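You operate a simulated robot arm through the tools that you are given. There is no shell and no other tool. Be economical: measure what you need, move in short steps, check, and stop when the job is done.

The job below is to be done with a simulated robot arm. You get a single attempt, and the scene is never put back.

Task
Give the turntable a quarter turn, move tub 5's tape to the grey tray and snap its lid back on.
Fine: leave the other tubs shut.

Only the result counts: the job must be done as asked and must still hold three seconds after the hand-in. Knocking over, shifting, dropping, spilling or breaking anything else fails it. A push-on lid holds only when it is set on centred and level and pressed home; a screw cap is set on level and turned clockwise until tight.

Robot
A 7-joint arm with a three-finger gripper on a trunk, on a base that drives. Base frame: it is fixed to the floor where the robot stands at the start and does not move with it; the origin is under the middle of the robot, x ahead of it, y to its left, z up; the surface under the hand at the start is at about z = 0.6. Units: m, rad, N and s.
With the tool pointing down near the work surface it reaches from about 0.1 to 0.86 m from the robot's upright axis, wherever it stands. Its first joint turns from -2.897 to 2.897 rad. Places, roughly: blue turntable [0.9, -0.2, 0.6]; inside of the grey tray [0.9, -0.8, 0.6]. Payload 2.94 kg.
The tool frame sits at the grasp point between the pads (the TCP): z along the fingers, y along the line on which they close. The tips reach 0.03 m beyond it. Largest opening 0.132 m; the body of the gripper starts 0.107 m behind the TCP.
Orientation is that of the tool frame in the base frame, as a unit quaternion [x, y, z, w]. With the fingers straight down and closing along the base's y, the tool's x points along the base's -x, its y along +y and its z along -z.

Tools
- The arm moves only by the tool jog_arm. Its argument "moves" is one flat list of numbers, 7 for each row, row after row: the shift along the tool's x, y, z in units of 25 mm (1.0 is 25 mm), then the turn, a rotation vector about the tool's x, y, z in units of 8 degrees (1.0 is 8 degrees), then the gripper command, from -1 (shut) to 1 (fully open), values between in proportion. In form: [tx, ty, tz, rx, ry, rz, grip, tx, ty, tz, rx, ry, rz, grip, ...]. A call has 1 to 20 rows; each row shifts and turns the commanded pose from where the row before left it, along the tool's axes as they then stand. A call with a number of a shift or a turn outside -1 to 1 is refused whole. Each row takes 0.2 s and may step no farther than 0.05 m and 0.15 rad from the row before; otherwise, or with a gripper value out of range, the whole call is refused. A pose out of reach is approached as far as the arm can. The call stops where the force on the tool passes 40 N (or 10 N more than at its start, if that is more) or the arm is blocked; 0.2 s more then pass. Each finger halts on what it meets, pressing with about 28 N; the grip force reading is that of the motor and also rises with nothing between the fingers. The clock runs only during rows and for 0.2 s after the last one: add rows that do not move to give the fingers time. The reply holds the time, the measured pose of the TCP, the force on the tool along the base axes, the opening and the grip force, in the units named above and with some noise, with the torque about the TCP (base axes, N m) and any sound that the robot's microphone picked up.
- Cameras (640 x 400 px; columns grow to the right, rows downward): "scene" is now at [0.0321, 0.1523, 1.6619]; the picture's right is [-0.52, -0.85, 0.00], its down [-0.69, 0.42, -0.58] and it looks along [0.50, -0.30, -0.81] (base axes); focal length 259 px, centre (320, 200). "wrist" rides on the gripper at [0.072, 0.003, -0.144] in the tool frame; the picture's right is [-0.04, 1.00, 0.00], its down [-0.88, -0.04, -0.48] and it looks along [-0.47, -0.02, 0.88] (tool axes); focal length 256 px, centre (320, 200). There is no depth. A picture from a camera that has moved, and an enlarged one, comes with that camera's place and axes in the base frame and with its lens.
- capture(camera): a new picture of that camera. It takes no simulated time.
- slide_trunk(by): slides the trunk up (or, below 0, down) by that many m; the arm and the scene camera ride with it, the base frame stays. It gives what a move gives, with no picture.
- drive_base(legs): drives the robot by 1 to 6 legs, each [ahead, left, turn to the left] in m, m and rad, along the robot's own axes; the way and the turn of a leg run together, so that a leg with both is an arc; at most 1.5 m and 3.142 rad a leg. The arm and the cameras ride along, it lands a little off, and it stops where it bumps. It gives what a move gives.
- pan_tilt(pan, tilt): turns the head with the scene camera to pan (to the left, within 2.496 rad either way) and tilt (down, from -0.506 to 1.204), counted from straight ahead of the robot. It gives what a move gives.
- enlarge(camera, box): a new picture of the part [left, top, right, bottom] of that camera's present view, enlarged. It takes no simulated time.
- job_done(): hands the job in; it is judged then, once.

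Go step by step. Nothing tells you exact positions but the pictures and the camera data: compare them with the known pose of the tool, close in by small moves and look again before you grip or let go. The budget is 120 turns and 98 pictures, counting those below and the enlarged ones. Unless the task says otherwise, let go and move clear before handing in, and close with one line.

The tools are called after "Emit:" as name(argument=value, ...) on one line, values as JSON. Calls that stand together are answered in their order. jog_arm: Moves the arm, as the interface text tells. Its arguments: {"type":"object","properties":{"moves":{"type":"array","items":{"type":"number"}}},"required":["moves"]} The other tools are called the same way: slide_trunk (by) slides the trunk up or down; drive_base (legs) drives the base; pan_tilt (pan, tilt) turns the head that bears the scene camera; capture (camera) takes a picture; enlarge (camera, box) takes an enlarged picture of a part of a camera's view; job_done () hands the job in.

At the start:

```text
time: 0.0
tcp_pos: [0.6491, 0.0253, 0.9985]
tool_rot: [0.001, 1.0, 0.0, 0.001]
contact_force: [0.2, -0.8, -0.2]
torque: [-0.01, -0.04, 0.02]
opening: 0.132
grasp_force: 0.0
trunk travel left (down, up): [-0.175, 0.365]
robot x, y, heading: [-0.0028, -0.0051, -0.003]
head pan, tilt: [-0.546, 0.946]
```

scene: 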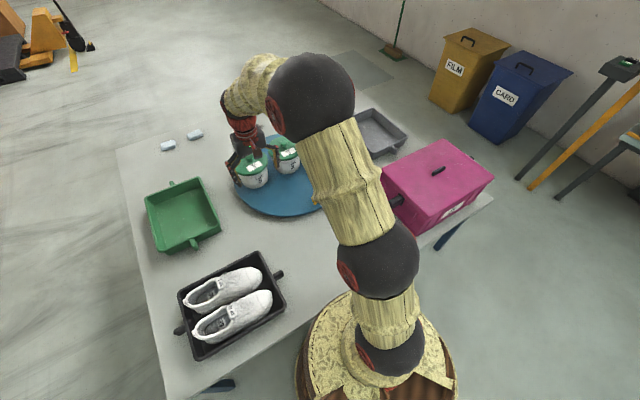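
wrist: 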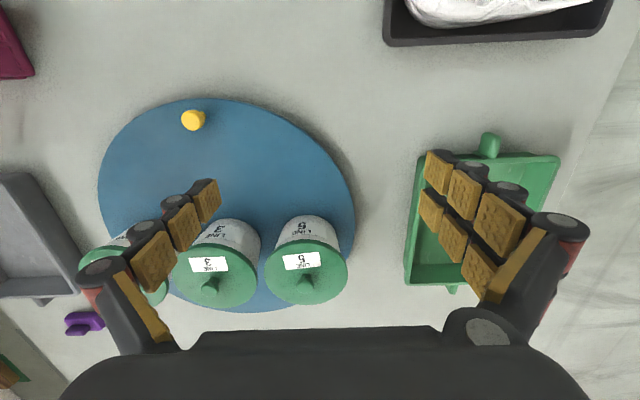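

I see a blue turntable with a yellow knob and some green-lidded tubs. First I'll read the labels.

Emit:
enlarge(camera="wrist", box=[60, 80, 380, 330])

Emit:
enlarge(camera="scene", box=[220, 100, 420, 225])

```text
1.60 times, centred on (220, 205) of wrist
camera zoom: at [0.5775, 0.0276, 1.144], right [0.04, 1.0, 0.0], down [0.88, -0.04, 0.48], along [0.47, -0.02, -0.88], focal length 410 px, centre (480, 192)
```

zoom: 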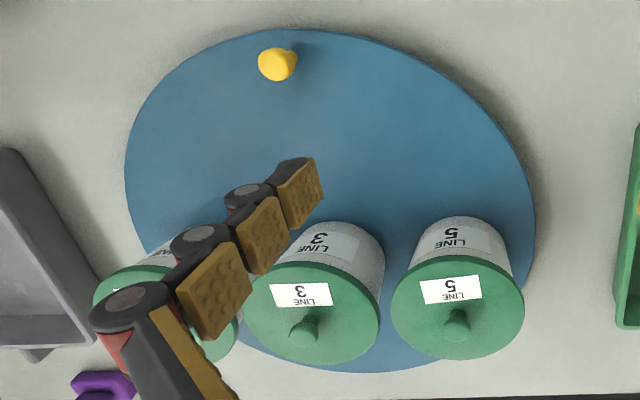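

```text
3.20 times, centred on (320, 162) of scene
camera zoom: at [0.0321, 0.1523, 1.6619], right [-0.52, -0.85, 0.0], down [-0.69, 0.42, -0.58], along [0.5, -0.3, -0.81], focal length 828 px, centre (320, 320)
```

zoom: 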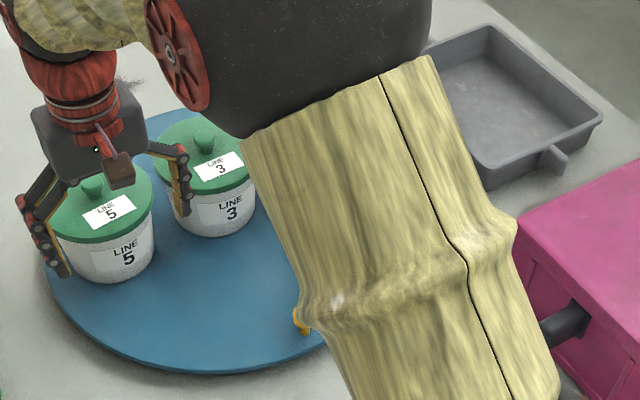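

Tub 5 stands at about [0.97, -0.03], the turntable centre is near [0.93, -0.20] with r≈0.30, and the yellow peg is near [0.66, -0.21]. A counter-clockwise quarter turn would bring tub 5 nearer, so next I check the floor gap and the table's right side before driving.

Emit:
pan_tilt(pan=-0.9, tilt=1.1)

Emit:
capture(camera="scene")

```text
time: 0.8
tcp_pos: [0.649, 0.0253, 0.9999]
tool_rot: [0.0, 1.0, -0.001, -0.001]
contact_force: [-0.8, 0.4, 1.0]
torque: [-0.01, -0.01, 0.01]
opening: 0.1319
grasp_force: 0.1
trunk travel left (down, up): [-0.175, 0.365]
robot x, y, heading: [-0.0007, -0.0016, -0.003]
head pan, tilt: [-0.901, 1.1]
```

```text
93 pictures are left
camera scene: at [0.0091, 0.1407, 1.6515], right [-0.78, -0.62, 0.0], down [-0.55, 0.7, -0.45], along [0.28, -0.36, -0.89], focal length 259 px, centre (320, 200)
```

scene: 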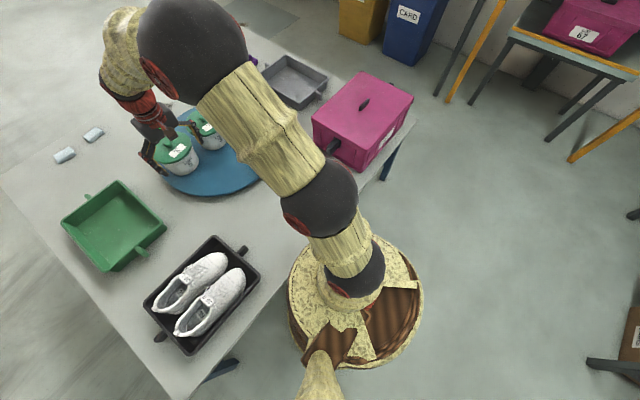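

The floor to the right is clear. I drive sideways along the table, so that the peg's whole arc and the tray come into reach.

Emit:
drive_base(legs=[[0, -0.4, 0]])

Emit:
pan_tilt(pan=0.15, tilt=0.85)

Emit:
capture(camera="scene")

Emit:
capture(camera="wrist")

```text
time: 3.3
tcp_pos: [0.6479, -0.3808, 0.9998]
tool_rot: [0.004, 1.0, 0.0, 0.0]
contact_force: [0.4, 0.1, -0.6]
torque: [-0.01, -0.03, 0.03]
opening: 0.1321
grasp_force: 0.1
trunk travel left (down, up): [-0.175, 0.365]
robot x, y, heading: [-0.0012, -0.4005, -0.008]
head pan, tilt: [-0.901, 1.1]
```

```text
time: 4.6
tcp_pos: [0.6479, -0.3809, 0.9991]
tool_rot: [0.005, 1.0, 0.0, 0.0]
contact_force: [0.0, -0.5, 0.1]
torque: [-0.03, 0.0, 0.0]
opening: 0.1317
grasp_force: 0.0
trunk travel left (down, up): [-0.175, 0.365]
robot x, y, heading: [-0.0019, -0.4006, -0.006]
head pan, tilt: [0.15, 0.85]
```

```text
92 pictures are left
camera scene: at [0.0472, -0.199, 1.6692], right [0.14, -0.99, 0.0], down [-0.74, -0.11, -0.66], along [0.65, 0.09, -0.75], focal length 259 px, centre (320, 200)
```

scene: 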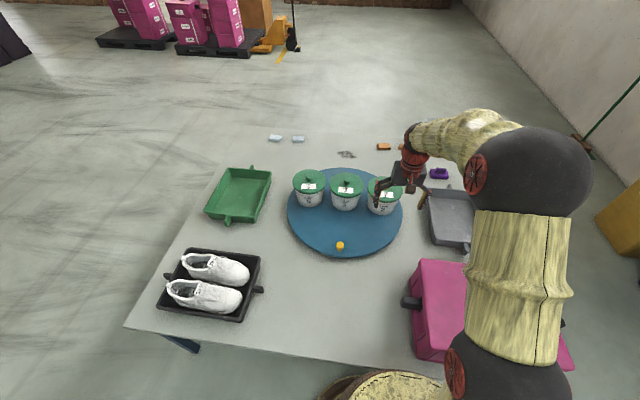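

```text
91 pictures are left
camera wrist: at [0.5761, -0.3778, 1.144], right [0.05, 1.0, 0.0], down [0.88, -0.05, 0.48], along [0.47, -0.02, -0.88], focal length 256 px, centre (320, 200)
```

wrist: 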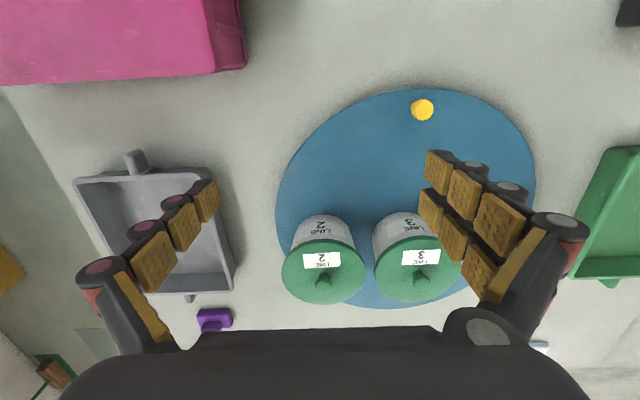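

The new view fixes the peg at about [0.657, -0.20], with its top at z≈0.67, and the turntable centre at about [0.93, -0.205]. I bring the gripper over the peg partly open, so that it will cage the peg.

Emit:
jog_arm(moves=[-0.03, 0.6, 0.9, 0, 0, 0, -0.2, -0.03, 0.6, 0.9, 0, 0, 0, -0.2, -0.03, 0.6, 0.9, 0, 0, 0, -0.2, -0.03, 0.6, 0.9, 0, 0, 0, -0.2, -0.03, 0.6, 0.9, 0, 0, 0, -0.2, -0.03, 0.6, 0.9, 0, 0, 0, -0.2, -0.03, 0.6, 0.9, 0, 0, 0, -0.2, -0.03, 0.6, 0.9, 0, 0, 0, -0.2, -0.03, 0.6, 0.9, 0, 0, 0, -0.2, -0.03, 0.6, 0.9, 0, 0, 0, -0.2, -0.03, 0.6, 0.9, 0, 0, 0, -0.2, -0.03, 0.6, 0.9, 0, 0, 0, -0.2])

Emit:
capture(camera="wrist")

Emit:
enlarge(camera="scene", box=[260, 150, 460, 275])

```text
time: 7.2
tcp_pos: [0.6576, -0.2024, 0.7279]
tool_rot: [0.004, 1.0, 0.0, 0.0]
contact_force: [0.0, 0.2, 0.0]
torque: [-0.02, 0.02, -0.02]
opening: 0.0529
grasp_force: 0.0
trunk travel left (down, up): [-0.175, 0.365]
robot x, y, heading: [0.0017, -0.398, -0.009]
head pan, tilt: [0.15, 0.85]
```

```text
90 pictures are left
camera wrist: at [0.5863, -0.1987, 0.8729], right [0.05, 1.0, 0.0], down [0.88, -0.05, 0.48], along [0.47, -0.03, -0.88], focal length 256 px, centre (320, 200)
```

wrist: 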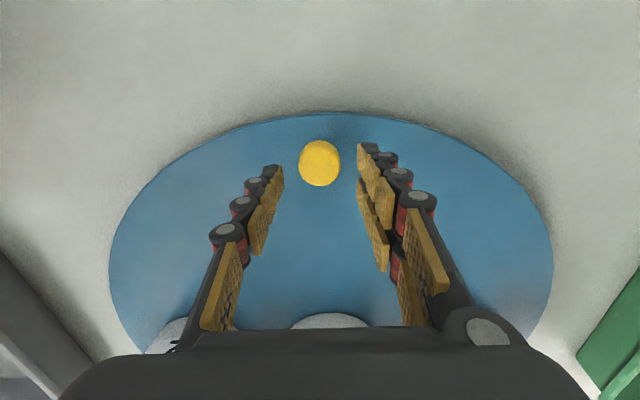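

```text
3.20 times, centred on (360, 212) of scene
camera zoom: at [0.0474, -0.1988, 1.6692], right [0.14, -0.99, 0.0], down [-0.74, -0.11, -0.66], along [0.65, 0.09, -0.75], focal length 828 px, centre (192, 160)
```

zoom: 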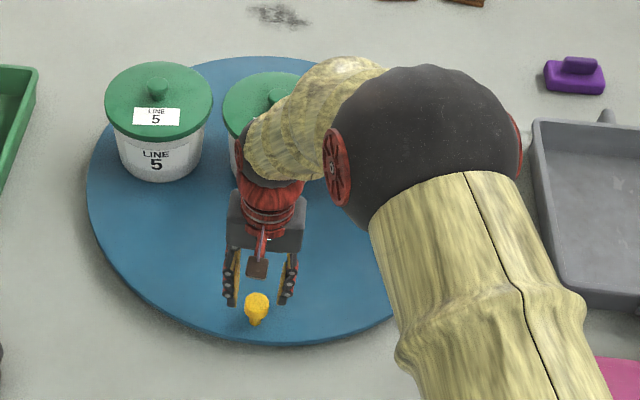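

The peg is centred between the fingers. I lower the fingers around it.

Emit:
jog_arm(moves=[-0.05, 0, 0.8, 0, 0, 0, -0.2, -0.05, 0, 0.8, 0, 0, 0, -0.2, 0, 0, 0.6, 0, 0, 0, -0.2, 0, 0, 0, 0, 0, 0, -0.2])

Emit:
enlarge(camera="scene", box=[300, 200, 400, 265])

Emit:
capture(camera="wrist")

```text
time: 8.2
tcp_pos: [0.6608, -0.1997, 0.6763]
tool_rot: [0.004, 1.0, 0.0, 0.0]
contact_force: [-1.0, 0.9, 0.7]
torque: [0.0, 0.01, 0.0]
opening: 0.0527
grasp_force: 0.1
trunk travel left (down, up): [-0.175, 0.365]
robot x, y, heading: [0.0028, -0.3995, -0.008]
head pan, tilt: [0.15, 0.85]
```

```text
6.15 times, centred on (350, 232) of scene
camera zoom: at [0.0473, -0.1988, 1.6692], right [0.14, -0.99, 0.0], down [-0.74, -0.11, -0.66], along [0.65, 0.09, -0.75], focal length 1592 px, centre (135, 0)
```

zoom: 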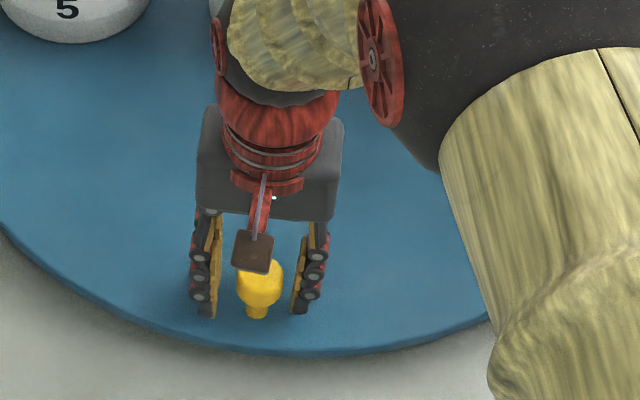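

```text
87 pictures are left
camera wrist: at [0.5897, -0.1966, 0.8191], right [0.05, 1.0, 0.0], down [0.88, -0.05, 0.48], along [0.47, -0.02, -0.88], focal length 256 px, centre (320, 200)
```

wrist: 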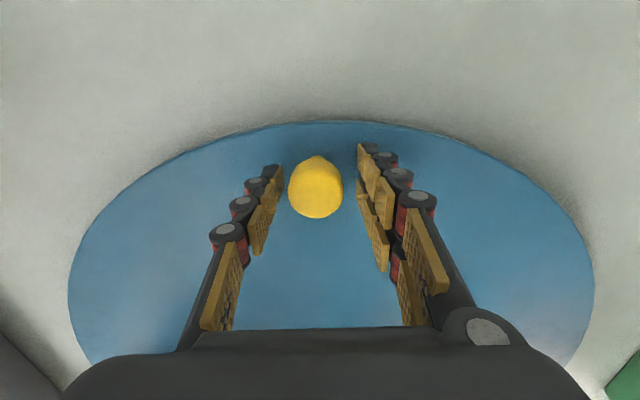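

The fingers straddle the peg. I begin the counter-clockwise arc, yawing the tool along with the disc.

Emit:
jog_arm(moves=[0, 0, 0.4, 0, 0, 0, -0.2, 0, -0.4, 0, 0, 0, 0, -0.2, -0.02, -0.655, 0, 0, 0, -0.43, -0.2, -0.02, -0.655, 0, 0, 0, -0.43, -0.2, -0.02, -0.655, 0, 0, 0, -0.43, -0.2, -0.02, -0.655, 0, 0, 0, -0.43, -0.2, -0.02, -0.655, 0, 0, 0, -0.43, -0.2, -0.02, -0.655, 0, 0, 0, -0.43, -0.2])

Emit:
capture(camera="wrist")

Emit:
capture(camera="scene")

```text
time: 10.0
tcp_pos: [0.6778, -0.3087, 0.6646]
tool_rot: [-0.176, 0.984, 0.0, 0.001]
contact_force: [0.8, 0.0, 2.6]
torque: [0.07, -0.05, -0.08]
opening: 0.053
grasp_force: 0.3
trunk travel left (down, up): [-0.175, 0.365]
robot x, y, heading: [-0.001, -0.3992, -0.007]
head pan, tilt: [0.15, 0.85]
```

```text
86 pictures are left
camera wrist: at [0.6093, -0.3312, 0.8086], right [-0.3, 0.95, 0.0], down [0.84, 0.27, 0.47], along [0.45, 0.14, -0.88], focal length 256 px, centre (320, 200)
```

wrist: 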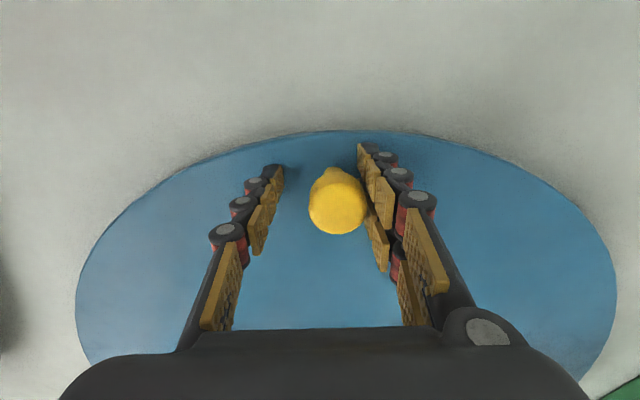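

```text
85 pictures are left
camera scene: at [0.0471, -0.1991, 1.6693], right [0.14, -0.99, 0.0], down [-0.74, -0.11, -0.66], along [0.65, 0.09, -0.75], focal length 259 px, centre (320, 200)
```

scene: 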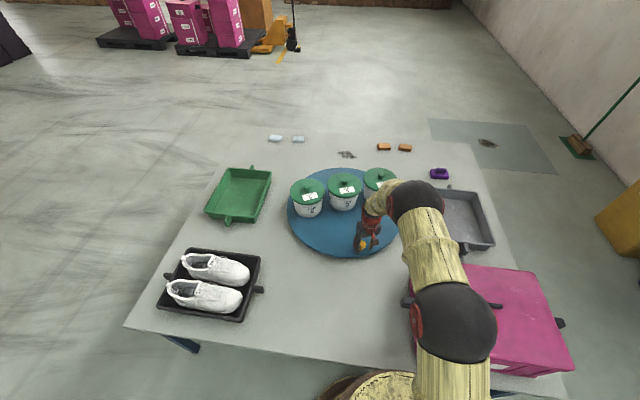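

The disc turns easily. I continue the arc.

Emit:
jog_arm(moves=[-0.02, -0.655, 0, 0, 0, -0.43, -0.2, -0.02, -0.655, 0, 0, 0, -0.43, -0.2, -0.02, -0.655, 0, 0, 0, -0.43, -0.2, -0.02, -0.655, 0, 0, 0, -0.43, -0.2, -0.02, -0.655, 0, 0, 0, -0.43, -0.2, -0.02, -0.655, 0, 0, 0, -0.43, -0.2, -0.02, -0.655, 0, 0, 0, -0.43, -0.2, -0.02, -0.655, 0, 0, 0, -0.43, -0.2, -0.02, -0.655, 0, 0, 0, -0.43, -0.2, -0.02, -0.655, 0, 0, 0, -0.43, -0.2, -0.02, -0.655, 0, 0, 0, -0.43, -0.2])

Emit:
capture(camera="wrist")

Emit:
capture(camera="scene")

```text
time: 12.4
tcp_pos: [0.7905, -0.4455, 0.6642]
tool_rot: [-0.485, 0.874, 0.0, 0.0]
contact_force: [1.0, 1.8, 1.9]
torque: [0.1, -0.02, -0.05]
opening: 0.0527
grasp_force: 0.1
trunk travel left (down, up): [-0.175, 0.365]
robot x, y, heading: [0.0004, -0.4004, -0.012]
head pan, tilt: [0.15, 0.85]
```

```text
84 pictures are left
camera wrist: at [0.7497, -0.5047, 0.8086], right [-0.83, 0.57, 0.0], down [0.5, 0.73, 0.48], along [0.27, 0.39, -0.88], focal length 256 px, centre (320, 200)
```

wrist: 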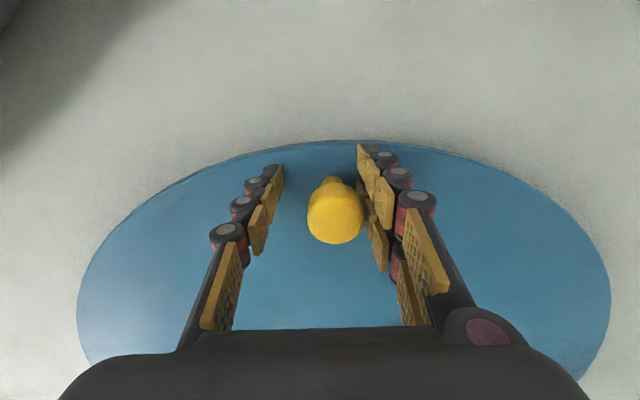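

```text
83 pictures are left
camera scene: at [0.0472, -0.1989, 1.6692], right [0.14, -0.99, 0.0], down [-0.74, -0.11, -0.66], along [0.65, 0.09, -0.75], focal length 259 px, centre (320, 200)
```

scene: 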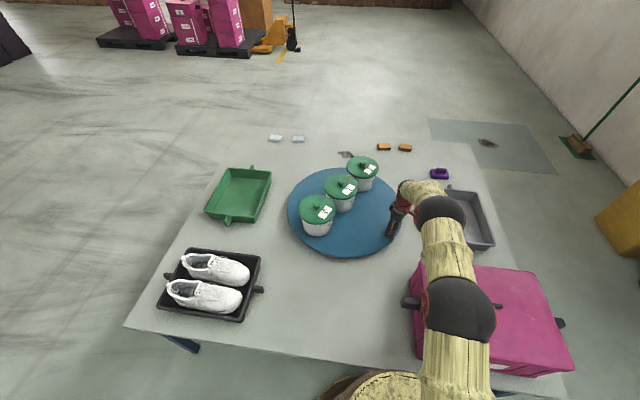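

The disc has turned about 58°. The remaining arc lies past the straight-down reach, so I carry on a little with extra yaw. After that I'll tilt the tool outward.

Emit:
jog_arm(moves=[-0.02, -0.655, -0.2, 0, 0, -0.7, -0.2, 0.005, -0.655, -0.2, 0, 0, -0.7, -0.2, 0.029, -0.655, -0.2, 0, 0, -0.7, -0.2, 0, 0, 0, 0, 0, 0, -0.2])

```text
time: 13.4
tcp_pos: [0.8342, -0.4671, 0.681]
tool_rot: [-0.608, 0.794, 0.0, 0.0]
contact_force: [0.4, 0.0, 0.0]
torque: [0.04, -0.01, 0.0]
opening: 0.0529
grasp_force: 0.1
trunk travel left (down, up): [-0.175, 0.365]
robot x, y, heading: [0.0003, -0.3993, -0.005]
head pan, tilt: [0.15, 0.85]
```

Tilt outward by 30° in place, then look.

Emit:
jog_arm(moves=[0, 0, 0, 0.905, -0.244, 0, -0.2, 0, 0, 0, 0.905, -0.244, 0, -0.2, 0, 0, 0, 0.905, -0.244, 0, -0.2, 0, 0, 0, 0.905, -0.244, 0, -0.2, 0, 0, 0, 0, 0, 0, -0.2])

Emit:
capture(camera="wrist")

Emit:
enlarge(camera="scene", box=[280, 140, 480, 265])

```text
time: 14.6
tcp_pos: [0.8336, -0.4674, 0.6817]
tool_rot: [-0.586, 0.768, -0.158, 0.205]
contact_force: [0.2, -1.3, -0.6]
torque: [-0.02, -0.01, -0.02]
opening: 0.0527
grasp_force: 0.0
trunk travel left (down, up): [-0.175, 0.365]
robot x, y, heading: [-0.0008, -0.398, -0.009]
head pan, tilt: [0.15, 0.85]
```

```text
82 pictures are left
camera wrist: at [0.7432, -0.5366, 0.7945], right [-0.82, 0.3, -0.48], down [-0.01, 0.84, 0.54], along [0.57, 0.45, -0.69], focal length 256 px, centre (320, 200)
```

wrist: 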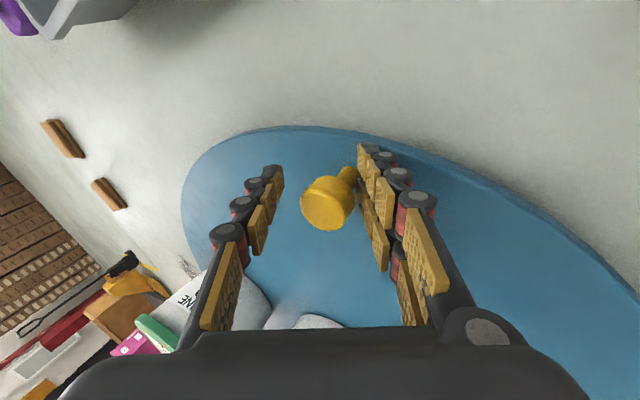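

```text
3.20 times, centred on (380, 202) of scene
camera zoom: at [0.0471, -0.199, 1.6692], right [0.14, -0.99, 0.0], down [-0.74, -0.11, -0.66], along [0.65, 0.09, -0.75], focal length 828 px, centre (128, 192)
```

zoom: 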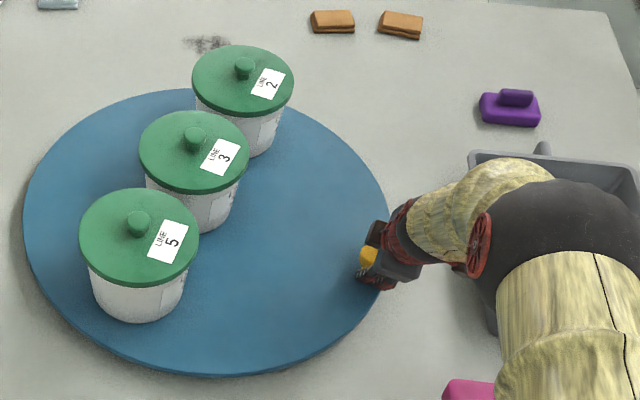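

The peg is still caged, with tub 5 now at the near-left and about 20° left to go. I push on outward.

Emit:
jog_arm(moves=[-0.06, -0.732, 0.424, 0, 0, 0, -0.2, -0.09, -0.732, 0.424, 0, 0, 0, -0.2, -0.11, -0.732, 0.424, 0, 0, 0, -0.2, -0.13, -0.732, 0.424, 0, 0, 0, -0.2, 0, 0, 0, 0, 0, 0, -0.2])

Emit:
capture(camera="wrist")

Emit:
enlarge(camera="scene", box=[280, 140, 480, 265])

```text
time: 15.8
tcp_pos: [0.9197, -0.4807, 0.6805]
tool_rot: [-0.586, 0.767, -0.158, 0.205]
contact_force: [-1.9, 0.2, 2.4]
torque: [-0.02, 0.13, -0.03]
opening: 0.0531
grasp_force: 0.0
trunk travel left (down, up): [-0.175, 0.365]
robot x, y, heading: [-0.0007, -0.397, -0.01]
head pan, tilt: [0.15, 0.85]
```

```text
80 pictures are left
camera wrist: at [0.8293, -0.5493, 0.7943], right [-0.83, 0.3, -0.48], down [-0.01, 0.84, 0.54], along [0.56, 0.45, -0.69], focal length 256 px, centre (320, 200)
```

wrist: 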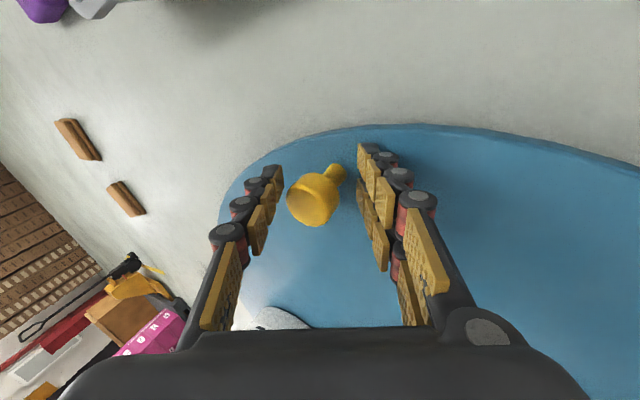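

```text
3.20 times, centred on (380, 202) of scene
camera zoom: at [0.0471, -0.199, 1.6693], right [0.14, -0.99, 0.0], down [-0.74, -0.11, -0.66], along [0.65, 0.09, -0.75], focal length 828 px, centre (128, 192)
```

zoom: 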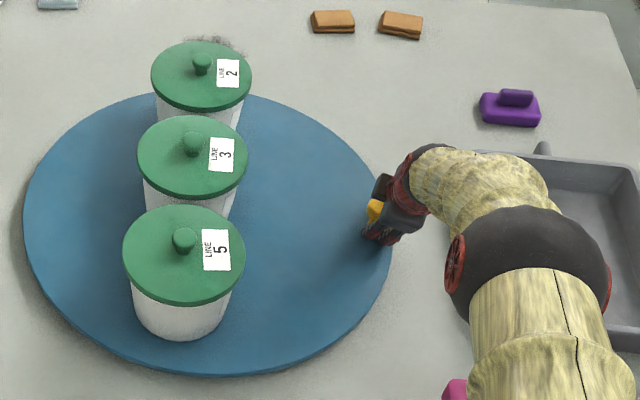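

By the tub and peg positions, the disc has turned 90° to within 1–2°. I withdraw along the fingers and straighten the tool.

Emit:
jog_arm(moves=[0, 0, -0.5, 0, 0, 0, -0.2, 0, 0, -1, 0, 0, 0, -0.2, 0, 0, -1, 0, 0, 0, -0.2, 0, 0, -1, 0, 0, 0, -0.2, 0, 0, -1, 0, 0, 0, -0.2, 0, 0, -1, 0, 0, 0, -0.2, 0, 0, -1, 0, 0, 0, -0.2, 0, 0, -1, -0.905, 0.244, 0, -0.2, 0, 0, -1, -0.905, 0.244, 0, -0.2, 0, 0, -1, -0.905, 0.244, 0, -0.2, 0, 0, -1, -0.905, 0.244, 0, -0.2])

Emit:
capture(camera="scene")

Emit:
capture(camera="wrist")

```text
time: 18.2
tcp_pos: [0.8062, -0.4757, 0.912]
tool_rot: [-0.607, 0.794, 0.001, -0.002]
contact_force: [-0.5, -0.6, 0.5]
torque: [0.01, -0.07, -0.03]
opening: 0.0528
grasp_force: 0.2
trunk travel left (down, up): [-0.175, 0.365]
robot x, y, heading: [-0.0028, -0.4027, -0.007]
head pan, tilt: [0.15, 0.85]
```

```text
78 pictures are left
camera scene: at [0.0473, -0.1991, 1.6692], right [0.14, -0.99, 0.0], down [-0.74, -0.11, -0.66], along [0.65, 0.09, -0.75], focal length 259 px, centre (320, 200)
```

scene: 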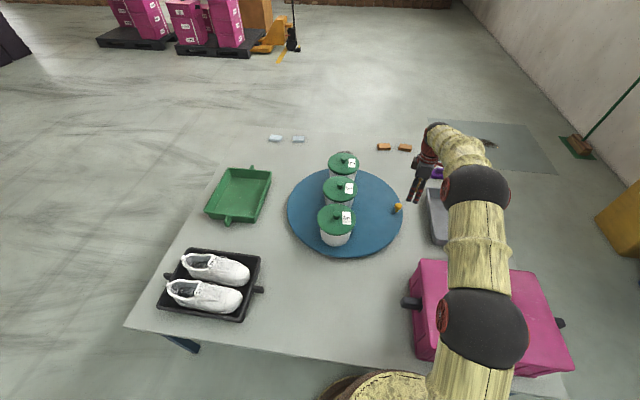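

```text
77 pictures are left
camera wrist: at [0.7844, -0.5456, 1.056], right [-0.95, 0.3, 0.0], down [0.27, 0.84, 0.47], along [0.14, 0.45, -0.88], focal length 256 px, centre (320, 200)
```

wrist: 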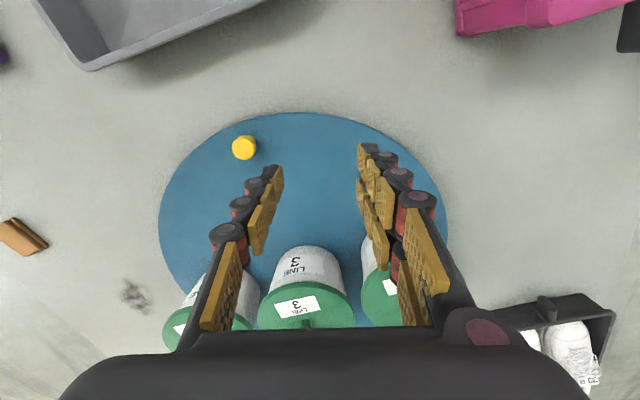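

The peg now sits at about [0.925, -0.472], which confirms the quarter turn. I un-yaw the tool and move over tub 5 near [0.75, -0.18].

Emit:
jog_arm(moves=[0, 0, -0.2, 0, 0, 1, 0.2, 0, 0, -0.2, 0, 0, 1, 0.2, 0, 0, -0.2, 0, 0, 1, 0.2, 0, 0, -0.2, 0, 0, 1, 0.2, 0, 0, -0.2, 0, 0, 1, 0.2, 0, 0, -0.2, 0, 0, 1, 0.2, 0, 0, -0.2, 0, 0, 1, 0.2, 0, 0, -0.2, 0, 0, 1, 0.2, 0.2, 0.95, 0, 0, 0, 0.68, 0.2, 0.187, 0.987, 0, 0, 0, 0.68, 0.2, 0.187, 0.987, 0, 0, 0, 0, 0.2, 0.187, 0.987, 0, 0, 0, 0, 0.2, 0.187, 0.987, 0, 0, 0, 0, 0.2, 0.187, 0.987, 0, 0, 0, 0, 0.2, 0.187, 0.987, 0, 0, 0, 0, 0.2, 0.187, 0.987, 0, 0, 0, 0, 0.2, 0.187, 0.987, 0, 0, 0, 0, 0.2, 0.187, 0.987, 0, 0, 0, 0, 0.2, 0.187, 0.987, 0, 0, 0, 0, 0.2, 0.187, 0.987, 0, 0, 0, 0, 0.2])

Emit:
capture(camera="wrist")

Emit:
enlarge(camera="scene", box=[280, 140, 440, 240])

```text
time: 22.4
tcp_pos: [0.7421, -0.184, 0.9517]
tool_rot: [0.001, 1.0, 0.0, 0.001]
contact_force: [-0.8, -0.5, 0.5]
torque: [-0.01, 0.03, 0.03]
opening: 0.0792
grasp_force: 0.1
trunk travel left (down, up): [-0.175, 0.365]
robot x, y, heading: [-0.0038, -0.3998, -0.008]
head pan, tilt: [0.15, 0.85]
```

```text
76 pictures are left
camera wrist: at [0.6706, -0.1812, 1.0961], right [0.04, 1.0, 0.0], down [0.88, -0.04, 0.48], along [0.47, -0.02, -0.88], focal length 256 px, centre (320, 200)
```

wrist: 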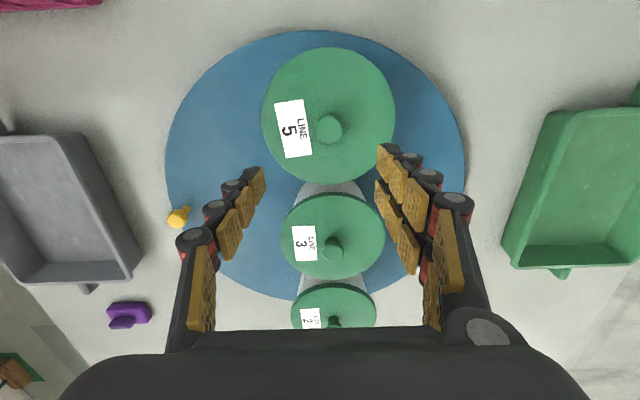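

```text
4.00 times, centred on (360, 190) of scene
camera zoom: at [0.0474, -0.1988, 1.6692], right [0.14, -0.99, 0.0], down [-0.74, -0.11, -0.66], along [0.65, 0.09, -0.75], focal length 1034 px, centre (160, 240)
```

zoom: 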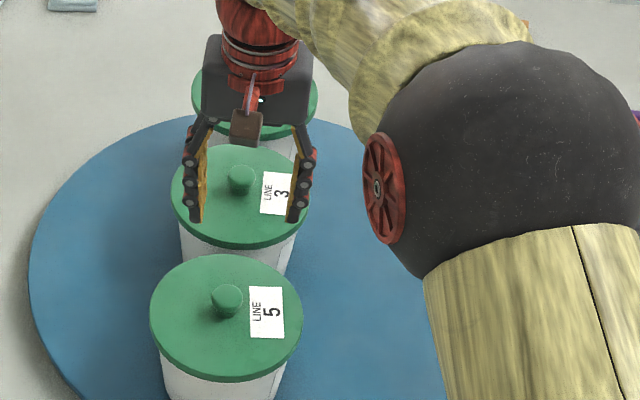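

Tub 5's knob is at about [0.740, -0.175] with its top near z≈0.784. I come down partway above it.

Emit:
jog_arm(moves=[0.02, 0.07, 0.96, 0, 0, 0, 0, 0.02, 0.07, 0.96, 0, 0, 0, 0, 0.02, 0.07, 0.96, 0, 0, 0, 0, 0.02, 0.07, 0.96, 0, 0, 0, 0, 0, 0.07, 0.96, 0, 0, 0, 0])

Emit:
capture(camera="wrist")

Emit:
enlarge(camera="scene", box=[280, 160, 400, 235])

```text
time: 23.6
tcp_pos: [0.7411, -0.174, 0.8339]
tool_rot: [0.001, 1.0, -0.001, 0.0]
contact_force: [-0.8, -0.2, 0.3]
torque: [-0.01, 0.02, 0.03]
opening: 0.066
grasp_force: 0.2
trunk travel left (down, up): [-0.175, 0.365]
robot x, y, heading: [0.0003, -0.3994, -0.011]
head pan, tilt: [0.15, 0.85]
```

```text
74 pictures are left
camera wrist: at [0.6681, -0.1718, 0.9776], right [0.04, 1.0, 0.0], down [0.88, -0.04, 0.48], along [0.47, -0.02, -0.88], focal length 256 px, centre (320, 200)
```

wrist: 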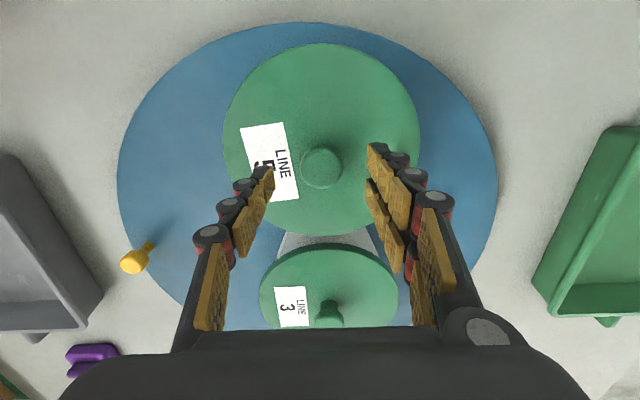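

```text
5.33 times, centred on (340, 198) of scene
camera zoom: at [0.0476, -0.1987, 1.6692], right [0.14, -0.99, 0.0], down [-0.74, -0.11, -0.66], along [0.65, 0.09, -0.75], focal length 1379 px, centre (213, 213)
```

zoom: 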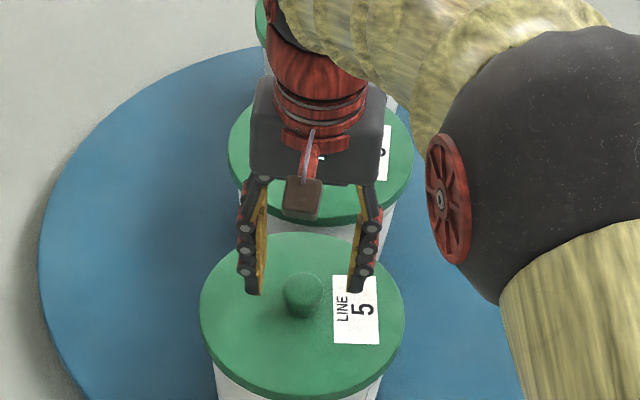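

The knob is centred at [0.741, -0.174]. I descend 42 mm and close on it.

Emit:
jog_arm(moves=[0, 0, 0.6, 0, 0, 0, 0, 0, 0, 0.6, 0, 0, 0, 0, 0, 0, 0.5, 0, 0, 0, 0, 0, 0, 0, 0, 0, 0, -1, 0, 0, 0, 0, 0, 0, -1, 0, 0, 0, 0, 0, 0, -1, 0, 0, 0, 0, 0, 0, -1])

Emit:
capture(camera="wrist")

Emit:
enlarge(camera="scene", box=[280, 160, 400, 235])

```text
time: 25.4
tcp_pos: [0.7411, -0.1713, 0.7948]
tool_rot: [0.0, 1.0, 0.002, 0.004]
contact_force: [-2.4, -0.9, 10.8]
torque: [-0.04, 0.68, -0.02]
opening: 0.0313
grasp_force: 27.7
trunk travel left (down, up): [-0.175, 0.365]
robot x, y, heading: [0.0007, -0.3979, -0.008]
head pan, tilt: [0.15, 0.85]
stopped in row 7: the force on the tool passed its limit at 41 N (the readings are from after the stop); the commanded pose is now the measured one
```

```text
72 pictures are left
camera wrist: at [0.6695, -0.1687, 0.9392], right [0.04, 1.0, 0.0], down [0.87, -0.04, 0.48], along [0.48, -0.02, -0.88], focal length 256 px, centre (320, 200)
```

wrist: 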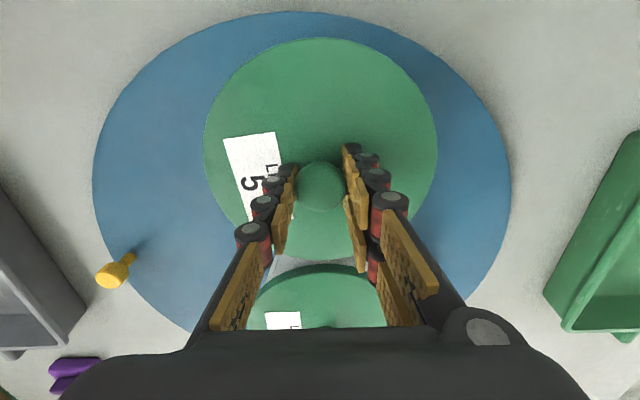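

```text
5.33 times, centred on (340, 198) of scene
camera zoom: at [0.0459, -0.1989, 1.6689], right [0.14, -0.99, 0.0], down [-0.74, -0.11, -0.66], along [0.65, 0.09, -0.75], focal length 1379 px, centre (213, 213)
```

zoom: 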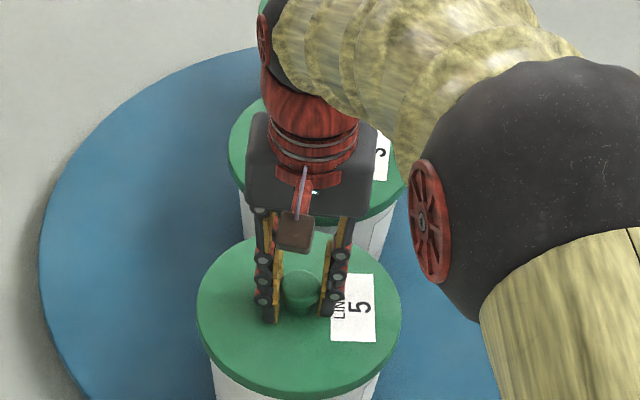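

The tips touch the lid top (z≈0.765) and the knob is gripped at 31 mm. I pull straight up in small steps.

Emit:
jog_arm(moves=[0, 0, -0.2, 0, 0, 0, -1, 0, 0, -0.2, 0, 0, 0, -1, 0, 0, -0.2, 0, 0, 0, -1, 0, 0, -0.2, 0, 0, 0, -1])

Emit:
capture(camera="wrist")

Emit:
enlarge(camera="scene", box=[280, 160, 400, 235])

```text
time: 26.4
tcp_pos: [0.7425, -0.1704, 0.8141]
tool_rot: [0.0, 1.0, 0.001, 0.003]
contact_force: [0.3, 0.5, -0.8]
torque: [0.01, 0.0, 0.02]
opening: 0.0311
grasp_force: 28.7
trunk travel left (down, up): [-0.175, 0.365]
robot x, y, heading: [-0.0029, -0.398, -0.012]
head pan, tilt: [0.15, 0.85]
heard: snap
```

```text
70 pictures are left
camera wrist: at [0.6691, -0.1689, 0.9573], right [0.04, 1.0, 0.0], down [0.88, -0.04, 0.48], along [0.48, -0.02, -0.88], focal length 256 px, centre (320, 200)
```

wrist: 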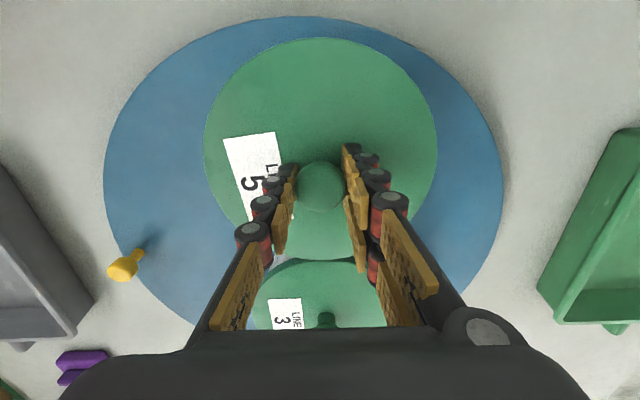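

```text
5.33 times, centred on (340, 198) of scene
camera zoom: at [0.0473, -0.1988, 1.6692], right [0.14, -0.99, 0.0], down [-0.74, -0.11, -0.66], along [0.65, 0.09, -0.75], focal length 1379 px, centre (213, 213)
```

zoom: 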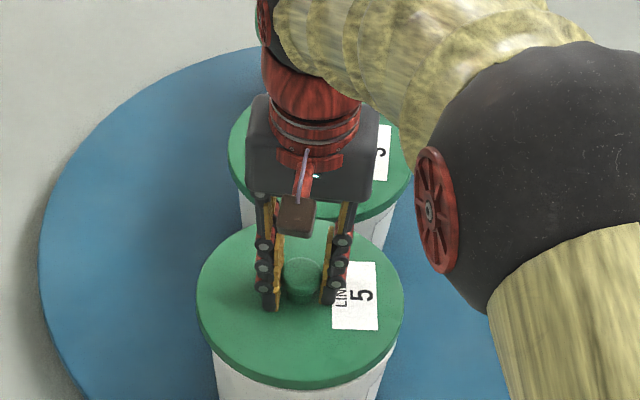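

A snap was heard and the load is light, so the lid is off. I lift it clear and carry it to the free table spot near [0.47, -0.16].

Emit:
jog_arm(moves=[0, 0, -0.6, 0, 0, 0, -1, 0, 0, -0.8, 0, 0, 0, -1, 0, 0, -0.8, 0, 0, 0, -1, 0, 0, -0.6, 0, 0, 0, -1, 0.6, 0, 0, 0, 0, 0, -1, 0.8, 0, 0, 0, 0, 0, -1, 0.98, 0, 0, 0, 0, 0, -1, 0.98, 0, 0, 0, 0, 0, -1, 0.98, 0, 0, 0, 0, 0, -1, 0.98, 0, 0, 0, 0, 0, -1, 0.98, 0, 0, 0, 0, 0, -1, 0.98, 0, 0, 0, 0, 0, -1, 0.98, 0, 0, 0, 0, 0, -1, 0.98, 0, 0, 0, 0, 0, -1, 0.98, 0, 0, 0, 0, 0, -1, 0.6, 0, 0, 0, 0, 0, -1])

Emit:
capture(camera="scene")

Emit:
enlarge(camera="scene", box=[280, 140, 440, 240])

Emit:
capture(camera="wrist")

```text
time: 29.8
tcp_pos: [0.4706, -0.1727, 0.8833]
tool_rot: [0.001, 1.0, 0.001, 0.004]
contact_force: [0.4, 0.9, -0.8]
torque: [-0.01, 0.02, -0.02]
opening: 0.0313
grasp_force: 28.1
trunk travel left (down, up): [-0.175, 0.365]
robot x, y, heading: [-0.0026, -0.4017, -0.012]
head pan, tilt: [0.15, 0.85]
```

```text
68 pictures are left
camera scene: at [0.0469, -0.1988, 1.6692], right [0.14, -0.99, 0.0], down [-0.74, -0.11, -0.66], along [0.65, 0.09, -0.75], focal length 259 px, centre (320, 200)
```

scene: 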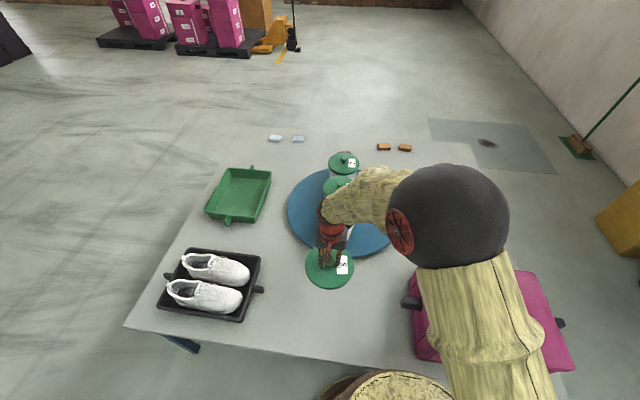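

```text
4.00 times, centred on (360, 190) of scene
camera zoom: at [0.0469, -0.1988, 1.6692], right [0.14, -0.99, 0.0], down [-0.74, -0.11, -0.66], along [0.65, 0.09, -0.75], focal length 1034 px, centre (160, 240)
```

zoom: 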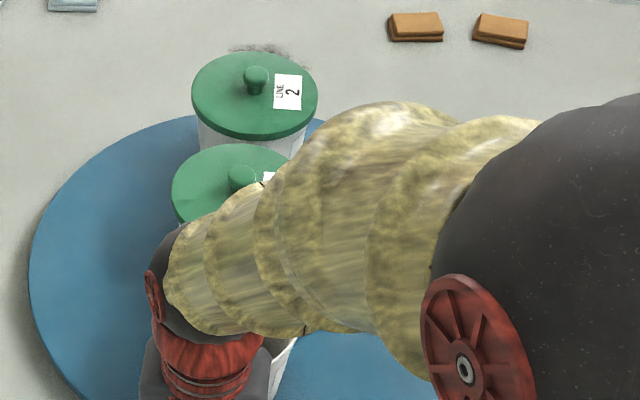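

```text
66 pictures are left
camera wrist: at [0.397, -0.1694, 1.0271], right [0.04, 1.0, 0.0], down [0.88, -0.04, 0.48], along [0.48, -0.02, -0.88], focal length 256 px, centre (320, 200)
```

wrist: 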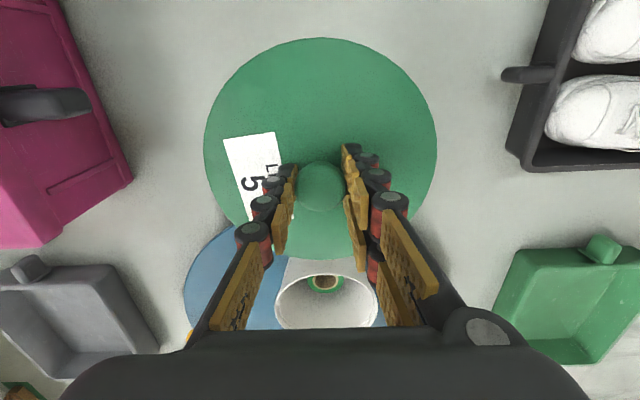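

Tub 5 is open with the tape roll visible inside, and the spot below the lid is clear. I lower the lid.

Emit:
jog_arm(moves=[0, 0, 1, 0, 0, 0, -1, 0, 0, 1, 0, 0, 0, -1, 0, 0, 1, 0, 0, 0, -1, 0, 0, 1, 0, 0, 0, -1, 0, 0, 1, 0, 0, 0, -1, 0, 0, 1, 0, 0, 0, -1, 0, 0, 1, 0, 0, 0, -1, 0, 0, 0.8, 0, 0, 0, -1, 0, 0, 0.2, 0, 0, 0, -1, 0, 0, 0.2, 0, 0, 0, -1, 0, 0, 0.2, 0, 0, 0, -1])

```text
time: 32.2
tcp_pos: [0.4728, -0.1717, 0.6723]
tool_rot: [-0.001, 1.0, 0.001, 0.003]
contact_force: [0.1, 0.3, -0.7]
torque: [-0.01, 0.02, -0.01]
opening: 0.0311
grasp_force: 28.2
trunk travel left (down, up): [-0.175, 0.365]
robot x, y, heading: [-0.0029, -0.4002, -0.012]
head pan, tilt: [0.15, 0.85]
```

Emit:
jog_arm(moves=[0, 0, 0.15, 0, 0, 0, -1, 0, 0, 0.15, 0, 0, 0, -1, 0, 0, 0.15, 0, 0, 0, -1, 0, 0, 0.15, 0, 0, 0, -1])

Emit:
enlarge(camera="scene", box=[270, 220, 390, 295])

```text
time: 33.2
tcp_pos: [0.4737, -0.1716, 0.6568]
tool_rot: [0.0, 1.0, 0.001, 0.003]
contact_force: [0.1, -0.1, -0.8]
torque: [0.01, 0.01, -0.02]
opening: 0.0311
grasp_force: 27.8
trunk travel left (down, up): [-0.175, 0.365]
robot x, y, heading: [0.001, -0.3995, -0.012]
head pan, tilt: [0.15, 0.85]
```

```text
5.33 times, centred on (330, 258) of scene
camera zoom: at [0.0472, -0.1987, 1.6692], right [0.14, -0.99, 0.0], down [-0.74, -0.11, -0.66], along [0.65, 0.09, -0.75], focal length 1379 px, centre (267, -107)
```

zoom: 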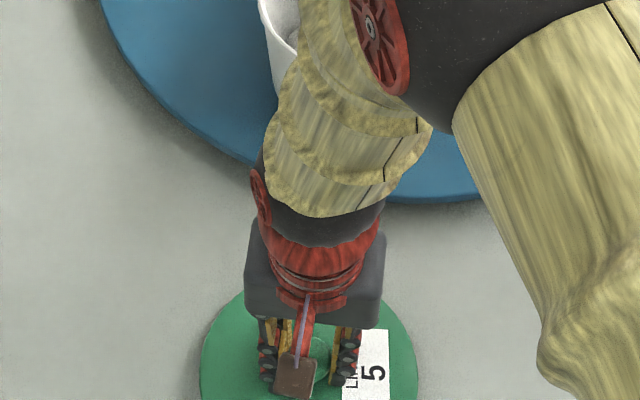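

Not touching yet, so I lower it further in small steps.

Emit:
jog_arm(moves=[0, 0, 0.12, 0, 0, 0, -1, 0, 0, 0.12, 0, 0, 0, -1, 0, 0, 0.12, 0, 0, 0, -1, 0, 0, 0.12, 0, 0, 0, -1, 0, 0, 0.12, 0, 0, 0, -1, 0, 0, 0.12, 0, 0, 0, -1])

```text
time: 34.6
tcp_pos: [0.4745, -0.1702, 0.6383]
tool_rot: [0.0, 1.0, 0.001, 0.004]
contact_force: [-0.3, -0.1, -0.6]
torque: [0.01, 0.02, 0.02]
opening: 0.031
grasp_force: 28.4
trunk travel left (down, up): [-0.175, 0.365]
robot x, y, heading: [-0.0026, -0.4027, -0.009]
head pan, tilt: [0.15, 0.85]
```

Emit:
jog_arm(moves=[0, 0, 0.1, 0, 0, 0, -1, 0, 0, 0.1, 0, 0, 0, -1, 0, 0, 0.1, 0, 0, 0, -1])

Emit:
capture(camera="wrist")

```text
time: 35.5
tcp_pos: [0.4739, -0.169, 0.6351]
tool_rot: [0.0, 1.0, 0.002, 0.004]
contact_force: [-8.1, -3.7, 26.1]
torque: [-0.2, 0.45, -0.01]
opening: 0.0314
grasp_force: 27.7
trunk travel left (down, up): [-0.175, 0.365]
robot x, y, heading: [-0.0026, -0.4011, -0.005]
head pan, tilt: [0.15, 0.85]
stopped in row 3: the force on the tool passed its limit at 42 N (the readings are from after the stop); the commanded pose is now the measured one
```

```text
64 pictures are left
camera wrist: at [0.4, -0.1676, 0.7785], right [0.04, 1.0, 0.0], down [0.87, -0.04, 0.48], along [0.48, -0.02, -0.88], focal length 256 px, centre (320, 200)
```

wrist: 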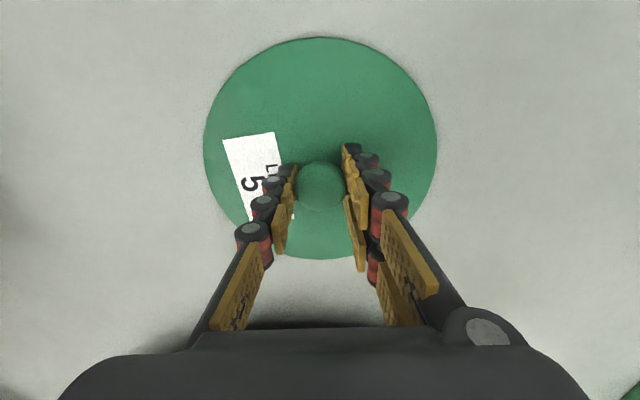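

The lid rests on the table (TCP z≈0.636). I open, rise and go look into tub 5.

Emit:
jog_arm(moves=[0, 0, -0.08, 0, 0, 0, -1, 0, 0, 0, 0, 0, 0, 0, 0, 0, 0, 0, 0, 0, 0, 0, 0, 0, 0, 0, 0, 0, 0, 0, -0.8, 0, 0, 0, 0, 0, 0, -1, 0, 0, 0, 0, 0, 0, -1, 0, 0, 0, 0, 0, 0, -1, 0, 0, 0, 0, 0, 0, -1, 0, 0, 0, 0, 0, 0, -1, 0, 0, 0, 0, 0, 0, -1, 0, 0, 0, 0, 0, 0, -1, 0, 0, 0, 0, 0, 0, -1, 0, 0, 0, 0, 0, 0, -1, 0, 0, 0, 0, 0, 0, -1, 0, 0, 0, 0])

Emit:
jog_arm(moves=[-1, 0, -0.5, 0, 0, 0, -0.3, -1, 0, -0.5, 0, 0, 0, -0.3, -1, 0, 0, 0, 0, 0, -0.3, -1, 0, 0, 0, 0, 0, -0.3, -1, 0, 0, 0, 0, 0, -0.3, -1, 0, 0, 0, 0, 0, -0.3, -1, 0, 0, 0, 0, 0, -0.3, -1, 0, 0, 0, 0, 0, -0.3, -1, 0, 0, 0, 0, 0, -0.3, 0, 0, 0, 0, 0, 0, -0.3])

Emit:
capture(camera="wrist")

Emit:
capture(camera="scene")

```text
time: 38.7
tcp_pos: [0.4686, -0.1734, 0.9084]
tool_rot: [0.001, 1.0, 0.001, 0.003]
contact_force: [0.2, -0.9, 0.4]
torque: [0.01, 0.01, 0.01]
opening: 0.066
grasp_force: 0.0
trunk travel left (down, up): [-0.175, 0.365]
robot x, y, heading: [-0.0004, -0.3979, -0.01]
head pan, tilt: [0.15, 0.85]
```

```text
time: 40.9
tcp_pos: [0.6963, -0.1727, 0.9328]
tool_rot: [0.0, 1.0, 0.002, 0.004]
contact_force: [-0.2, 0.0, 0.0]
torque: [-0.01, 0.01, 0.02]
opening: 0.0465
grasp_force: 0.0
trunk travel left (down, up): [-0.175, 0.365]
robot x, y, heading: [-0.0012, -0.4012, -0.007]
head pan, tilt: [0.15, 0.85]
```

```text
63 pictures are left
camera wrist: at [0.6235, -0.1703, 1.077], right [0.04, 1.0, 0.0], down [0.88, -0.04, 0.48], along [0.48, -0.02, -0.88], focal length 256 px, centre (320, 200)
```

wrist: 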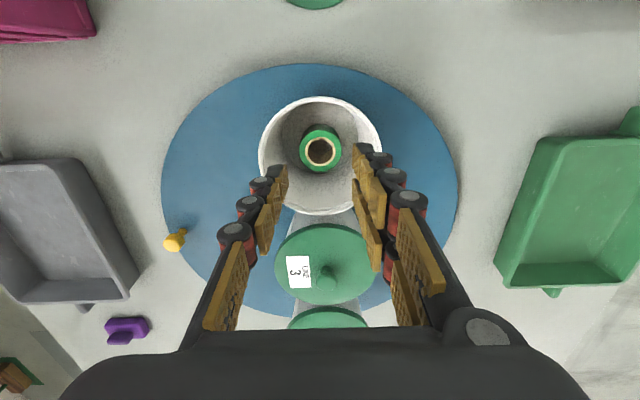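

```text
62 pictures are left
camera scene: at [0.0474, -0.1988, 1.6692], right [0.14, -0.99, 0.0], down [-0.74, -0.11, -0.66], along [0.65, 0.09, -0.75], focal length 259 px, centre (320, 200)
```

scene: 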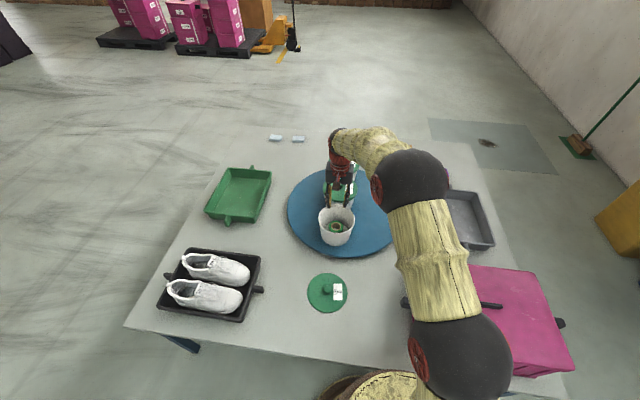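

The tape roll lies flat in tub 5 with its hole up. I enlarge both views to locate it.

Emit:
enlarge(camera="wrist", box=[240, 80, 400, 180])

Emit:
enlarge(camera="scene", box=[296, 195, 376, 245])

```text
4.00 times, centred on (320, 130) of wrist
camera zoom: at [0.6235, -0.1703, 1.077], right [0.04, 1.0, 0.0], down [0.88, -0.04, 0.48], along [0.48, -0.02, -0.88], focal length 1024 px, centre (320, 480)
```

zoom: 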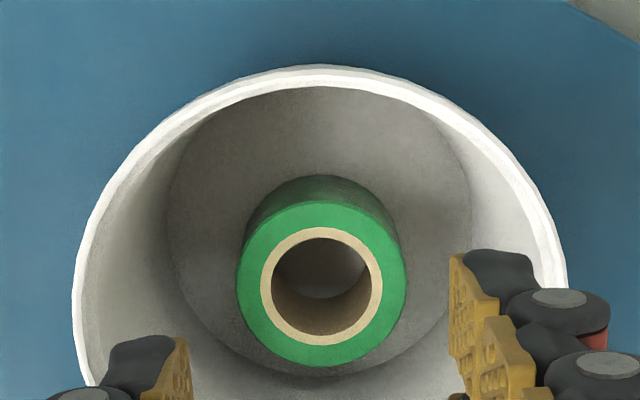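

```text
8.00 times, centred on (336, 220) of scene
camera zoom: at [0.0474, -0.1988, 1.6692], right [0.14, -0.99, 0.0], down [-0.74, -0.11, -0.66], along [0.65, 0.09, -0.75], focal length 2069 px, centre (192, 40)
```

zoom: 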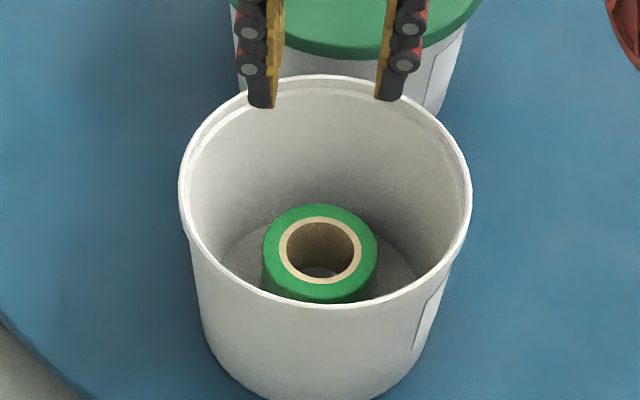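

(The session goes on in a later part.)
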